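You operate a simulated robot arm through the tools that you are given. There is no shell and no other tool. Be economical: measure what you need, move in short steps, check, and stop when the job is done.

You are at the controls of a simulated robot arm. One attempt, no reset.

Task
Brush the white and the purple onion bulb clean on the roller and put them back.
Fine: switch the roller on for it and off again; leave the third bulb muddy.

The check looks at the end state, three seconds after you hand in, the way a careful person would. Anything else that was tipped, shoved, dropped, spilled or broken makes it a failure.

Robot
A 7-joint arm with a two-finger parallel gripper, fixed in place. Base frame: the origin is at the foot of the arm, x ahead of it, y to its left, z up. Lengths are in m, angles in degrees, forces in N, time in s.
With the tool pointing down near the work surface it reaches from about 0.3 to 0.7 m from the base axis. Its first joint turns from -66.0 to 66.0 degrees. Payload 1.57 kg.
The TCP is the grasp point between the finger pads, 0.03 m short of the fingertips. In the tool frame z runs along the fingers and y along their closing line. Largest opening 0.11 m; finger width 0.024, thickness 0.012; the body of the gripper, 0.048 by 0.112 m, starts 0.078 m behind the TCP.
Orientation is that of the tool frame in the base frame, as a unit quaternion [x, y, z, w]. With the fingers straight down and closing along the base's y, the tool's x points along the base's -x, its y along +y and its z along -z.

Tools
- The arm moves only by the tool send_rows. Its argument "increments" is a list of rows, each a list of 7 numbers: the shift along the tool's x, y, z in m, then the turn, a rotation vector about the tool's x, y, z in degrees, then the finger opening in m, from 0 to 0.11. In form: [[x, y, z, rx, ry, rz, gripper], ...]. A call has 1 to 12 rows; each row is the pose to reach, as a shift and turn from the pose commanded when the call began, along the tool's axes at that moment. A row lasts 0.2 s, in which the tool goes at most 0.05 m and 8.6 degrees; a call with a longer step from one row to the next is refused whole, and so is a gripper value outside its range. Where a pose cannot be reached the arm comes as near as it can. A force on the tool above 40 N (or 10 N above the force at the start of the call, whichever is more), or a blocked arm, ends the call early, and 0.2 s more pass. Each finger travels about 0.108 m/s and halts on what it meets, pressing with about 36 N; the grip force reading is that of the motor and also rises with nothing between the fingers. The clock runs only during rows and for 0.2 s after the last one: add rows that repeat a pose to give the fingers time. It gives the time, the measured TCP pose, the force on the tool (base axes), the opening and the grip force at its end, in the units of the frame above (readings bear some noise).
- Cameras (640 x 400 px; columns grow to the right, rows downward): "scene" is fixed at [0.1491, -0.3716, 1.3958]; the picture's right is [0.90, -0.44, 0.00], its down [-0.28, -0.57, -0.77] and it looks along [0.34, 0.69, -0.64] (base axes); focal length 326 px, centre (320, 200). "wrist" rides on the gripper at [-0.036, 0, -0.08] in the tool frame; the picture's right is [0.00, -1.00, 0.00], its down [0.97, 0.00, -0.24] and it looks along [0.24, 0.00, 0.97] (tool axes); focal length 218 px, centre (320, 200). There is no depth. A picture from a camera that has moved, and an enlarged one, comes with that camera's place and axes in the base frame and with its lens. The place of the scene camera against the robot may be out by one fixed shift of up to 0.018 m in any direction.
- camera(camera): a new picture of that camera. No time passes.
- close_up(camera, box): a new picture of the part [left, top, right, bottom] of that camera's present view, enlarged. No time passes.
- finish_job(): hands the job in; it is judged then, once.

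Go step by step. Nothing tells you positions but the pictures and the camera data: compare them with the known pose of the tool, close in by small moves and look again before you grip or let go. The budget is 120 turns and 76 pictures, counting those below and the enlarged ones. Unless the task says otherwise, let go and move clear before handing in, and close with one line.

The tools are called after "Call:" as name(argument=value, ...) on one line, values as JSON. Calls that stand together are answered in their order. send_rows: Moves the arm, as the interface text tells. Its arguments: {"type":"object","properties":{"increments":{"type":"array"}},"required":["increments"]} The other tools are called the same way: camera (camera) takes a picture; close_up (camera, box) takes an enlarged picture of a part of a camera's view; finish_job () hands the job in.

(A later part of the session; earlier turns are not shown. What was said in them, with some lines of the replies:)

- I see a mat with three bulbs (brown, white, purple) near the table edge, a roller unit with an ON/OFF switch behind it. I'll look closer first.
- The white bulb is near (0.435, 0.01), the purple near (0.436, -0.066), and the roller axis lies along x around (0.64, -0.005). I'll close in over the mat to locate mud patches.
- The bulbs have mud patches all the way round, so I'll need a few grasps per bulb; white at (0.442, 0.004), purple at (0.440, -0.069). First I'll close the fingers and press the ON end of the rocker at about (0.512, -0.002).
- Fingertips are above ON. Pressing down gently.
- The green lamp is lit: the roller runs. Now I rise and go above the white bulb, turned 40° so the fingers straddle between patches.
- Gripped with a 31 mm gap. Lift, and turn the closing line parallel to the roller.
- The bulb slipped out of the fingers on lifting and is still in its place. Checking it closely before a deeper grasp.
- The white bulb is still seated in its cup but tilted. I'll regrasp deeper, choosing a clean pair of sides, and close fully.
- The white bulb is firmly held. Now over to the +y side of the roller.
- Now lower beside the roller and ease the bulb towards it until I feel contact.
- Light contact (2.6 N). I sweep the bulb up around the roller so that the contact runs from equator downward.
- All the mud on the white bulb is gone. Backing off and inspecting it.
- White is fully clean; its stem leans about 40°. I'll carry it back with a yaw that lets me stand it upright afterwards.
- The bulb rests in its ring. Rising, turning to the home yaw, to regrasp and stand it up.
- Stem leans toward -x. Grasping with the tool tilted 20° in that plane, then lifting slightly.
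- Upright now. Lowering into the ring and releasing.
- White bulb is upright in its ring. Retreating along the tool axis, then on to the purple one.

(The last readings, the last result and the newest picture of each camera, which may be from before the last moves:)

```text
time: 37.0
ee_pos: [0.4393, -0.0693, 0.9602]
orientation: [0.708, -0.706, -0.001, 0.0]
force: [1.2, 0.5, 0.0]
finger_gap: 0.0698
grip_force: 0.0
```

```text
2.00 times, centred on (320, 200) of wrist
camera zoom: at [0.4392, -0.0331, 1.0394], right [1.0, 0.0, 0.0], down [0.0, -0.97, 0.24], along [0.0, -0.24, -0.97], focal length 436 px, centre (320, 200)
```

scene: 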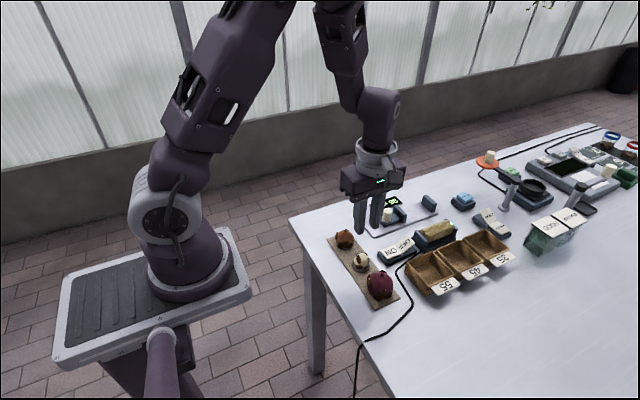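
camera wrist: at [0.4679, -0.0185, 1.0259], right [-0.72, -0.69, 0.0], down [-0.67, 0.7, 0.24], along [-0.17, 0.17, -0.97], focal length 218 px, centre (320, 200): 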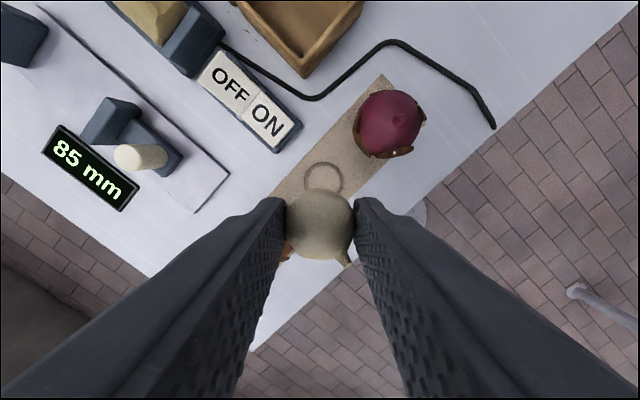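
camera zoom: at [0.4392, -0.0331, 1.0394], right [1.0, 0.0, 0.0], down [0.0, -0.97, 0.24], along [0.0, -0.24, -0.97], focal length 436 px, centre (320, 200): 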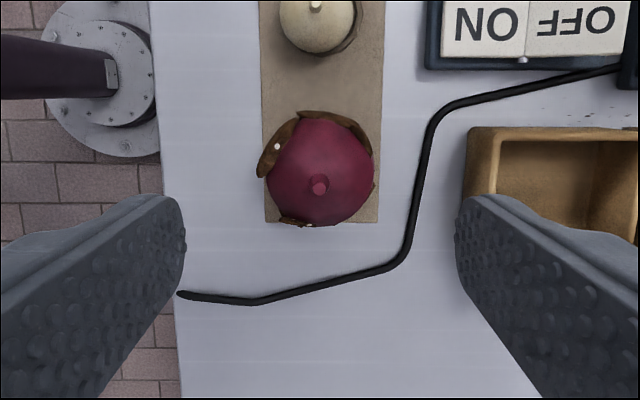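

Centred over the purple bulb. Descending and gripping.

Call:
send_rows(increments=[[0, 0, 0.035, 0, 0, 0, 0.07], [0, 0, 0.07, 0, 0, 0, 0.07], [0, 0, 0.1, 0, 0, 0, 0.07], [0, 0, 0.117, 0, 0, 0, 0.07], [0, 0, 0.117, 0, 0, 0, 0.05], [0, 0, 0.117, 0, 0, 0, 0.03], [0, 0, 0.117, 0, 0, 0, 0.0], [0, 0, 0.117, 0, 0, 0, 0.0]])

Call:
close_up(camera="scene", box=[320, 210, 430, 310])

Call:
close_up(camera="wrist", box=[220, 100, 420, 300])

```text
time: 38.8
ee_pos: [0.4406, -0.0702, 0.8432]
orientation: [0.707, -0.707, 0.0, -0.001]
force: [0.1, -0.2, -0.7]
finger_gap: 0.0535
grip_force: 36.4
```

```text
4.00 times, centred on (375, 260) of scene
camera zoom: at [0.1491, -0.3716, 1.3958], right [0.9, -0.44, 0.0], down [-0.28, -0.57, -0.77], along [0.34, 0.69, -0.64], focal length 1302 px, centre (100, -40)
```

zoom: 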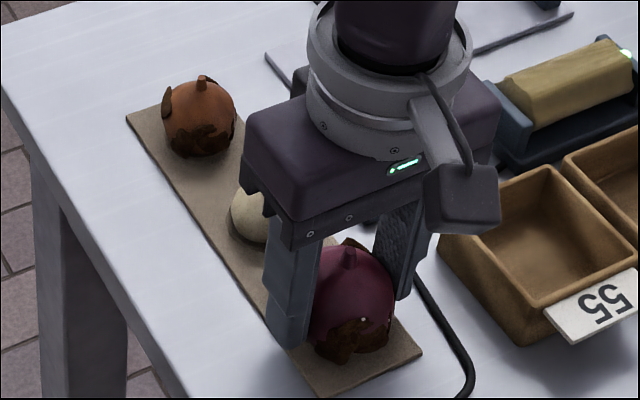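

```text
2.00 times, centred on (320, 200) of wrist
camera zoom: at [0.44, -0.0333, 0.9224], right [1.0, 0.0, 0.0], down [0.0, -0.97, 0.24], along [0.0, -0.24, -0.97], focal length 436 px, centre (320, 200)
```

zoom: 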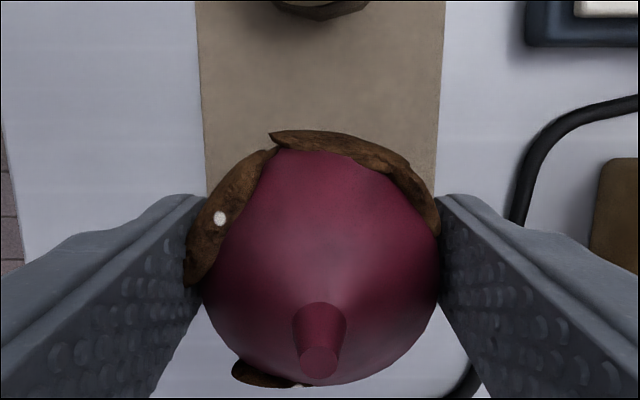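

Call:
send_rows(increments=[[0, 0, -0.005, 0, 0, 0, 0.0], [0, 0, -0.02, 0, 0, 0, 0.0], [0, 0, -0.05, 0, 0, 0, 0.0], [0, 0, -0.085, 0, 0, 0, 0.0], [0, 0, -0.1, 0, 0, 0, 0.0]])

Call:
close_up(camera="scene", box=[320, 180, 430, 310])

```text
time: 40.0
ee_pos: [0.4383, -0.0686, 0.9425]
orientation: [0.707, -0.707, -0.001, 0.0]
force: [0.4, -1.2, -0.5]
finger_gap: 0.0535
grip_force: 35.9
```

```text
3.08 times, centred on (375, 245) of scene
camera zoom: at [0.1491, -0.3716, 1.3958], right [0.9, -0.44, 0.0], down [-0.28, -0.57, -0.77], along [0.34, 0.69, -0.64], focal length 1002 px, centre (151, 62)
```

zoom: 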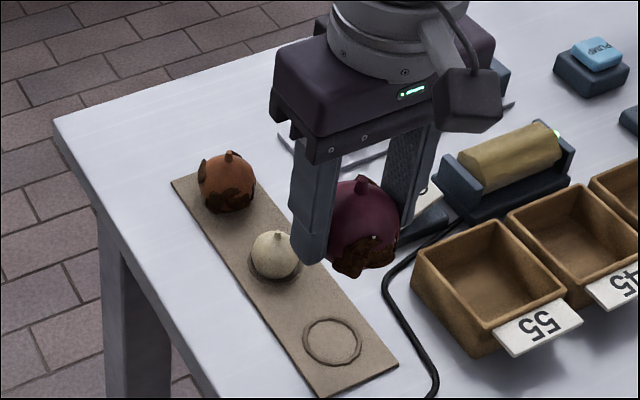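

Purple is held upright. Carrying it to the +y side above the roller.

Call:
send_rows(increments=[[-0.02, -0.033, -0.01, 0, 0, 0, 0.0], [-0.04, -0.066, -0.01, 0, 0, 0, 0.0], [-0.06, -0.1, -0.01, 0, 0, 0, 0.0], [-0.08, -0.134, -0.01, 0, 0, 0, 0.0], [-0.1, -0.168, -0.01, 0, 0, 0, 0.0], [-0.1186, -0.2007, 0.0, 0, 0, 0, 0.0], [-0.1186, -0.2007, 0.032, 0, 0, 0, 0.0], [-0.1186, -0.2007, 0.032, 0, 0, 0, 0.0]])

Call:
close_up(camera="scene", box=[375, 170, 485, 270])

```text
time: 41.8
ee_pos: [0.6397, 0.0506, 0.9107]
orientation: [0.708, -0.707, 0.0, 0.0]
force: [-0.5, 0.3, -0.7]
finger_gap: 0.0536
grip_force: 36.2
```

```text
4.00 times, centred on (430, 220) of scene
camera zoom: at [0.1491, -0.3716, 1.3958], right [0.9, -0.44, 0.0], down [-0.28, -0.57, -0.77], along [0.34, 0.69, -0.64], focal length 1302 px, centre (-120, 120)
```

zoom: 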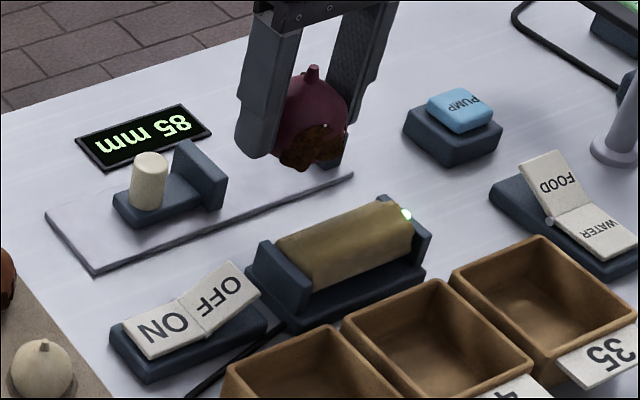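

Call:
send_rows(increments=[[0.004, 0, 0.012, 0, 0, 0, 0.0], [0.01, 0, 0.026, 0, 0, 0, 0.0], [0.015, 0, 0.035, 0, 0, 0, 0.0], [0.017, 0, 0.037, 0, 0, 0, 0.0], [0.019, 0, 0.039, 0, 0, 0, 0.0], [0.0205, 0, 0.0405, 0, 0, 0, 0.0]])

Call:
close_up(camera="scene", box=[375, 170, 485, 270])

```text
time: 43.2
ee_pos: [0.6403, 0.0318, 0.8695]
orientation: [0.708, -0.706, -0.002, -0.002]
force: [0.5, 23.5, 5.5]
finger_gap: 0.0533
grip_force: 35.8
```

```text
4.00 times, centred on (430, 220) of scene
camera zoom: at [0.1491, -0.371, 1.396], right [0.9, -0.44, 0.0], down [-0.28, -0.57, -0.77], along [0.34, 0.69, -0.64], focal length 1302 px, centre (-120, 120)
```

zoom: 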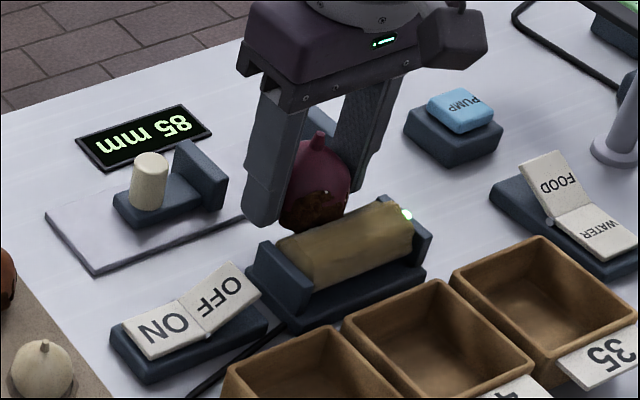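

Contact at 23 N, a bit firm, and some mud already went. Easing off slightly and dwelling.

Call:
send_rows(increments=[[-0.002, 0, -0.001, 0, 0, 0, 0.0], [-0.001, 0, -0.001, 0, 0, 0, 0.0], [-0.002, 0, -0.001, 0, 0, 0, 0.0], [-0.001, 0, -0.001, 0, 0, 0, 0.0], [-0.001, 0, -0.001, 0, 0, 0, 0.0], [-0.001, 0, -0.001, 0, 0, 0, 0.0], [-0.001, 0, -0.001, 0, 0, 0, 0.0], [-0.001, 0, -0.001, 0, 0, 0, 0.0]])

Call:
close_up(camera="scene", box=[375, 170, 485, 270])

Call:
close_up(camera="wrist", box=[220, 100, 420, 300])

```text
time: 45.0
ee_pos: [0.6406, 0.0315, 0.8712]
orientation: [-0.707, 0.707, 0.0, 0.001]
force: [-0.6, 21.4, 5.5]
finger_gap: 0.0531
grip_force: 36.4
```

```text
4.00 times, centred on (430, 220) of scene
camera zoom: at [0.149, -0.3711, 1.396], right [0.9, -0.44, 0.0], down [-0.28, -0.57, -0.77], along [0.34, 0.69, -0.64], focal length 1302 px, centre (-120, 120)
```

zoom: 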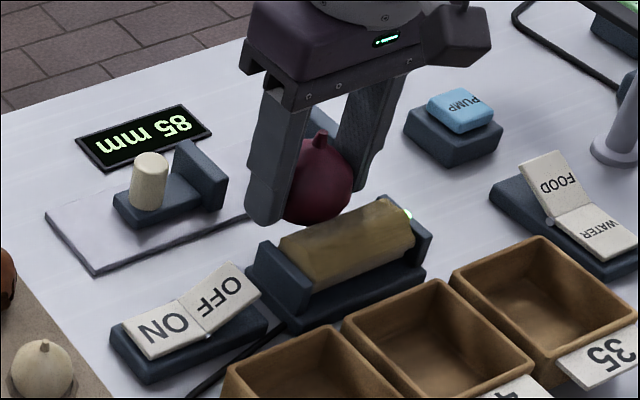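

```text
2.00 times, centred on (320, 200) of wrist
camera zoom: at [0.6403, 0.0665, 0.951], right [1.0, 0.0, 0.0], down [0.0, -0.97, 0.24], along [0.0, -0.24, -0.97], focal length 436 px, centre (320, 200)
```

zoom: 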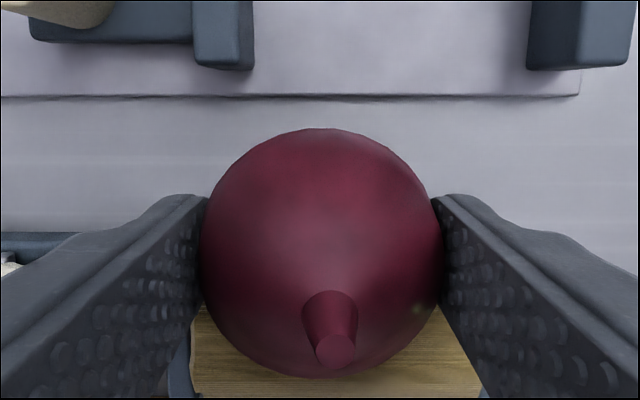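

Purple is clean. Backing off and carrying it back above its ring.

Call:
send_rows(increments=[[-0.012, 0, -0.012, 0, 0, 0, 0.0], [-0.02, 0, -0.045, 0, 0, 0, 0.0], [-0.01, 0.01, -0.075, 0, 0, 0, 0.0], [0.01, 0.045, -0.075, 0, 0, 0, 0.0], [0.03, 0.08, -0.075, 0, 0, 0, 0.0], [0.05, 0.115, -0.075, 0, 0, 0, 0.0], [0.07, 0.15, -0.075, 0, 0, 0, 0.0], [0.09, 0.18, -0.075, 0, 0, 0, 0.0], [0.101, 0.2011, -0.075, 0, 0, 0, 0.0], [0.101, 0.2011, -0.075, 0, 0, 0, 0.0]])

Call:
close_up(camera="wrist", box=[220, 100, 420, 300])

Call:
close_up(camera="scene", box=[320, 180, 480, 310])

```text
time: 47.2
ee_pos: [0.4395, -0.0723, 0.946]
orientation: [-0.707, 0.707, -0.001, -0.001]
force: [-0.5, 0.4, 0.1]
finger_gap: 0.0532
grip_force: 36.7
```

```text
2.00 times, centred on (320, 200) of wrist
camera zoom: at [0.4384, -0.0353, 1.0254], right [1.0, 0.0, 0.0], down [0.0, -0.97, 0.24], along [0.0, -0.24, -0.97], focal length 436 px, centre (320, 200)
```

zoom: 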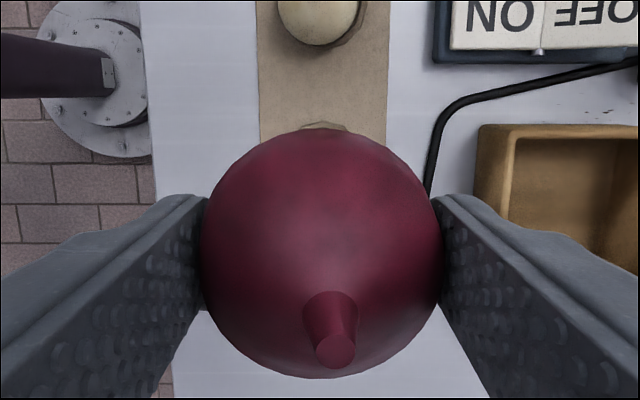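

```text
3.08 times, centred on (400, 245) of scene
camera zoom: at [0.1491, -0.3716, 1.3958], right [0.9, -0.44, 0.0], down [-0.28, -0.57, -0.77], along [0.34, 0.69, -0.64], focal length 1002 px, centre (74, 62)
```

zoom: 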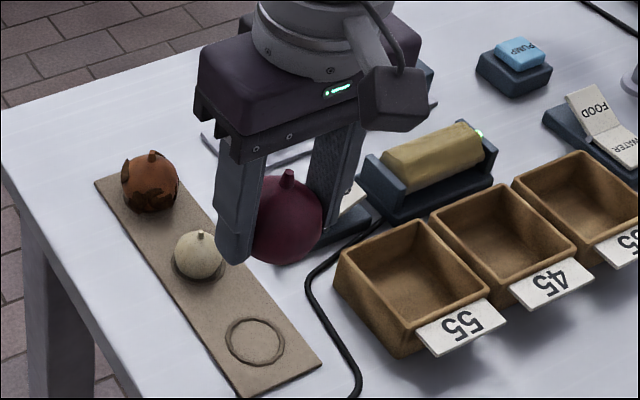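

Call:
send_rows(increments=[[-0.0018, -0.0005, 0.04, 0, 0, 0, 0.0], [-0.0018, -0.0005, 0.075, 0, 0, 0, 0.0], [-0.0018, -0.0005, 0.092, 0, 0, 0, 0.0], [-0.0018, -0.0005, 0.099, 0, 0, 0, 0.0], [-0.0018, -0.0005, 0.1022, 0, 0, 0, 0.0], [-0.0018, -0.0005, 0.1022, 0, 0, 0, 0.0]])

Call:
close_up(camera="scene", box=[330, 230, 420, 310])

```text
time: 48.6
ee_pos: [0.4391, -0.0696, 0.843]
orientation: [-0.707, 0.707, -0.001, -0.001]
force: [0.5, 0.4, -0.5]
finger_gap: 0.0528
grip_force: 36.4
```

```text
5.00 times, centred on (375, 270) of scene
camera zoom: at [0.1491, -0.3716, 1.3958], right [0.9, -0.44, 0.0], down [-0.28, -0.57, -0.77], along [0.34, 0.69, -0.64], focal length 1628 px, centre (45, -150)
```

zoom: 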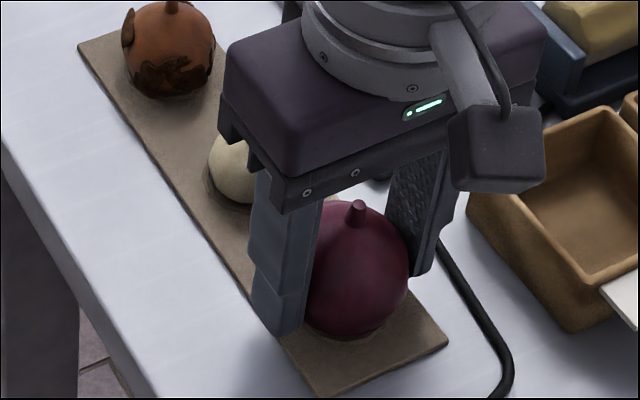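

Seated. Releasing gently and rising.

Call:
send_rows(increments=[[0, 0, 0.001, 0, 0, 0, 0.0], [0, 0, 0.001, 0, 0, 0, 0.03], [0, 0, 0.001, 0, 0, 0, 0.055], [0, 0, 0.001, 0, 0, 0, 0.07], [0, 0, 0.001, 0, 0, 0, 0.07], [0, 0, -0.03, 0, 0, 0, 0.07], [0, 0, -0.07, 0, 0, 0, 0.07], [0, 0, -0.1, 0, 0, 0, 0.07]])

Call:
camera(camera="wrist")

Call:
close_up(camera="scene", box=[330, 220, 420, 310])

```text
time: 50.4
ee_pos: [0.439, -0.0699, 0.9438]
orientation: [0.707, -0.707, -0.001, 0.001]
force: [-0.3, 0.3, 0.8]
finger_gap: 0.07
grip_force: 0.1
```

```text
24 pictures are left
camera wrist: at [0.4388, -0.034, 1.0238], right [1.0, 0.0, 0.0], down [0.0, -0.97, 0.24], along [0.0, -0.24, -0.97], focal length 218 px, centre (320, 200)
```

wrist: 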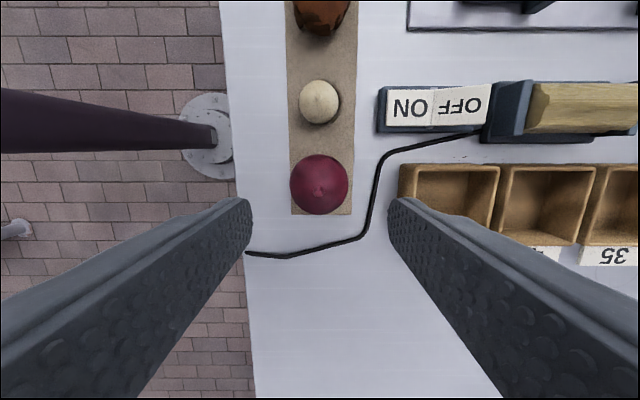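

```text
4.44 times, centred on (375, 265) of scene
camera zoom: at [0.1491, -0.3716, 1.3958], right [0.9, -0.44, 0.0], down [-0.28, -0.57, -0.77], along [0.34, 0.69, -0.64], focal length 1447 px, centre (76, -89)
```

zoom: 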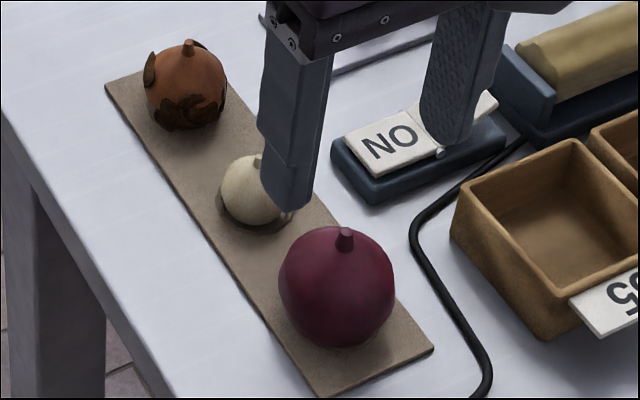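

Both bulbs are clean and back in their rings. Now close the fingers and go above OFF.

Call:
send_rows(increments=[[0, 0, -0.02, 0, 0, 0, 0.05], [-0.017, -0.029, -0.02, 0, 0, 0, 0.03], [-0.034, -0.058, -0.02, 0, 0, 0, 0.0], [-0.05, -0.087, -0.02, 0, 0, 0, 0.0], [-0.067, -0.116, 0, 0, 0, 0, 0.0], [-0.067, -0.116, 0.03, 0, 0, 0, 0.0], [-0.067, -0.116, 0.053, 0, 0, 0, 0.0]])

Call:
close_up(camera="scene", box=[365, 190, 475, 275])

Call:
close_up(camera="wrist", box=[220, 100, 420, 300])

```text
time: 52.0
ee_pos: [0.5549, -0.003, 0.8915]
orientation: [-0.707, 0.707, 0.001, -0.001]
force: [0.1, -0.1, -0.2]
finger_gap: 0.0003
grip_force: 22.2
```

```text
4.71 times, centred on (420, 232) of scene
camera zoom: at [0.1491, -0.3716, 1.3958], right [0.9, -0.44, 0.0], down [-0.28, -0.57, -0.77], along [0.34, 0.69, -0.64], focal length 1532 px, centre (-151, 47)
```

zoom: 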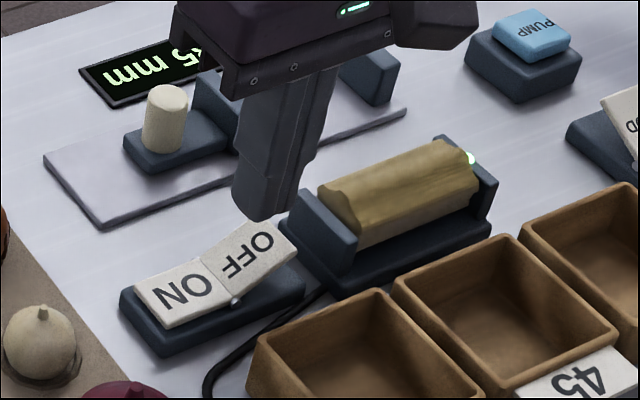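

```text
2.00 times, centred on (320, 200) of wrist
camera zoom: at [0.5555, 0.0342, 0.9707], right [1.0, 0.0, 0.0], down [0.0, -0.97, 0.24], along [0.0, -0.24, -0.97], focal length 436 px, centre (320, 200)
```

zoom: 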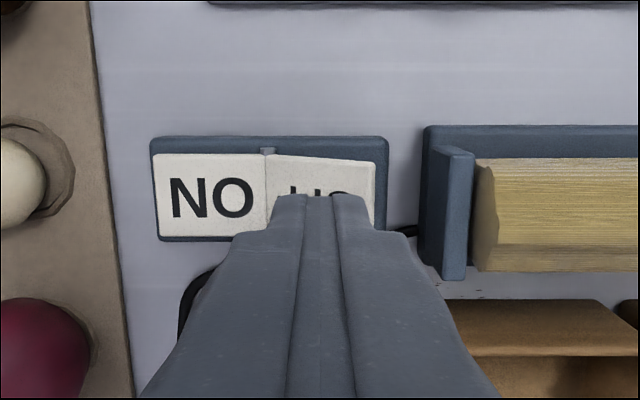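

Call:
send_rows(increments=[[0, 0, 0.01, 0, 0, 0, 0.0], [0, 0, 0.018, 0, 0, 0, 0.0], [0, 0, 0.024, 0, 0, 0, 0.0], [0, 0, 0.028, 0, 0, 0, 0.0], [0, 0, 0.032, 0, 0, 0, 0.0]])

Call:
close_up(camera="scene", box=[365, 190, 475, 275])

```text
time: 53.2
ee_pos: [0.5552, -0.002, 0.8598]
orientation: [0.707, -0.707, 0.0, 0.0]
force: [0.0, -0.7, 0.6]
finger_gap: 0.0002
grip_force: 21.6
```

```text
4.71 times, centred on (420, 232) of scene
camera zoom: at [0.1491, -0.3716, 1.3958], right [0.9, -0.44, 0.0], down [-0.28, -0.57, -0.77], along [0.34, 0.69, -0.64], focal length 1532 px, centre (-151, 47)
```

zoom: 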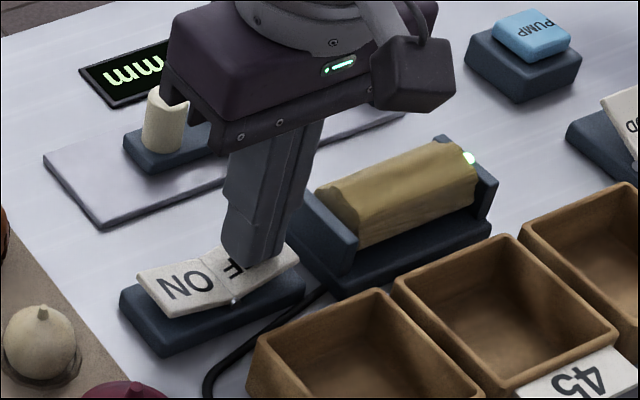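

Partly pressed and the lamp is still lit; a little further down.

Call:
send_rows(increments=[[0, 0, 0.003, 0, 0, 0, 0.0], [0, 0, 0.005, 0, 0, 0, 0.0], [0, 0, 0.006, 0, 0, 0, 0.0]])

Call:
close_up(camera="scene", box=[365, 190, 475, 275])

```text
time: 54.0
ee_pos: [0.5559, -0.0028, 0.8524]
orientation: [0.708, -0.706, 0.0, 0.0]
force: [0.3, 0.2, 0.4]
finger_gap: 0.0
grip_force: 21.4
```

```text
4.71 times, centred on (420, 232) of scene
camera zoom: at [0.1491, -0.3716, 1.3958], right [0.9, -0.44, 0.0], down [-0.28, -0.57, -0.77], along [0.34, 0.69, -0.64], focal length 1532 px, centre (-151, 47)
```

zoom: 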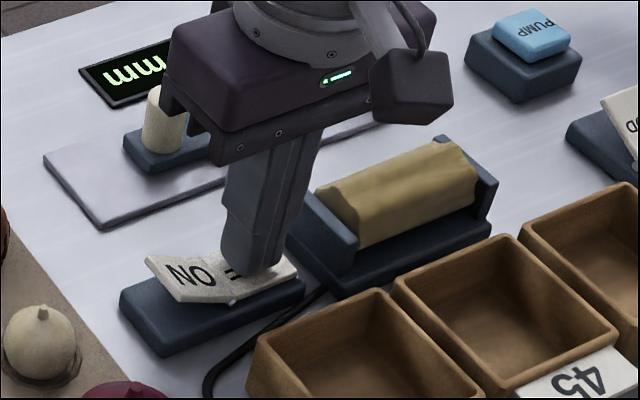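

The lamp is out, so the roller is off. Rising clear and taking a final look.

Call:
send_rows(increments=[[0, 0, -0.03, 0, 0, 0, 0.0], [0, 0, -0.07, 0, 0, 0, 0.0], [0, 0, -0.11, 0, 0, 0, 0.0], [0, 0, -0.15, 0, 0, 0, 0.0], [0, 0, -0.18, 0, 0, 0, 0.0], [0, 0, -0.18, 0, 0, 0, 0.0]])

Call:
close_up(camera="scene", box=[320, 180, 520, 305])

Call:
close_up(camera="scene", box=[320, 220, 410, 310])

Call:
camera(camera="wrist")

```text
time: 55.4
ee_pos: [0.5553, -0.0025, 1.0339]
orientation: [-0.707, 0.708, 0.0, 0.0]
force: [-1.2, 0.5, -0.6]
finger_gap: 0.0
grip_force: 21.1
```

```text
3.20 times, centred on (420, 242) of scene
camera zoom: at [0.1491, -0.3716, 1.3958], right [0.9, -0.44, 0.0], down [-0.28, -0.57, -0.77], along [0.34, 0.69, -0.64], focal length 1042 px, centre (0, 64)
```

zoom: 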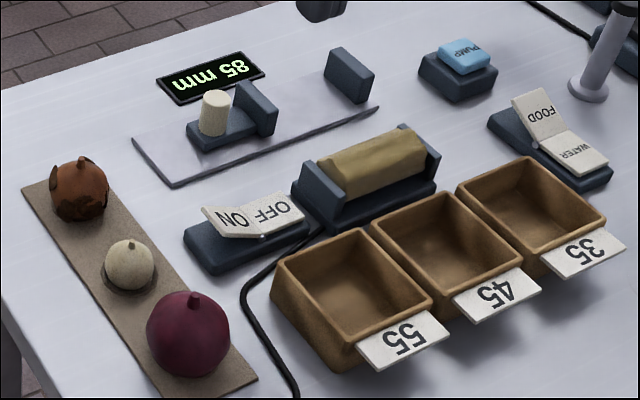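

```text
4.44 times, centred on (365, 265) of scene
camera zoom: at [0.1491, -0.3716, 1.3958], right [0.9, -0.44, 0.0], down [-0.28, -0.57, -0.77], along [0.34, 0.69, -0.64], focal length 1447 px, centre (120, -89)
```

zoom: 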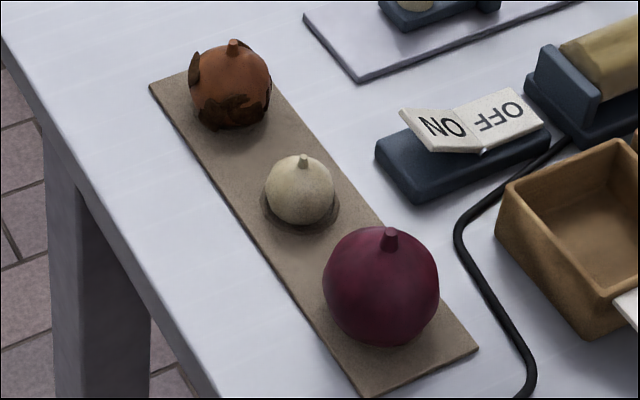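

```text
16 pictures are left
camera wrist: at [0.5551, 0.0339, 1.1128], right [1.0, 0.0, 0.0], down [0.0, -0.97, 0.24], along [0.0, -0.24, -0.97], focal length 218 px, centre (320, 200)
```

wrist: 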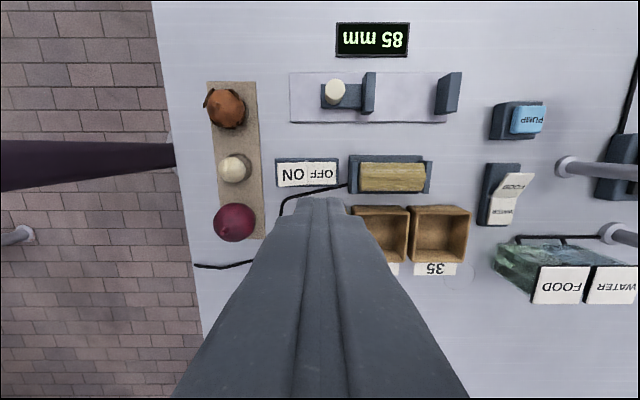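

White and purple are clean and upright in their rings, the brown bulb is still muddy, the roller is off and everything else is where it was. Handing in.

Call:
finish_job()

```text
The job is handed in.
```

The white and purple bulbs are brushed clean and back upright in their rings, the roller is off again, and the third (brown) bulb is untouched and still muddy. The white bulb slipped and tipped within its ring on the first lift, so I stood it upright again afterwards.
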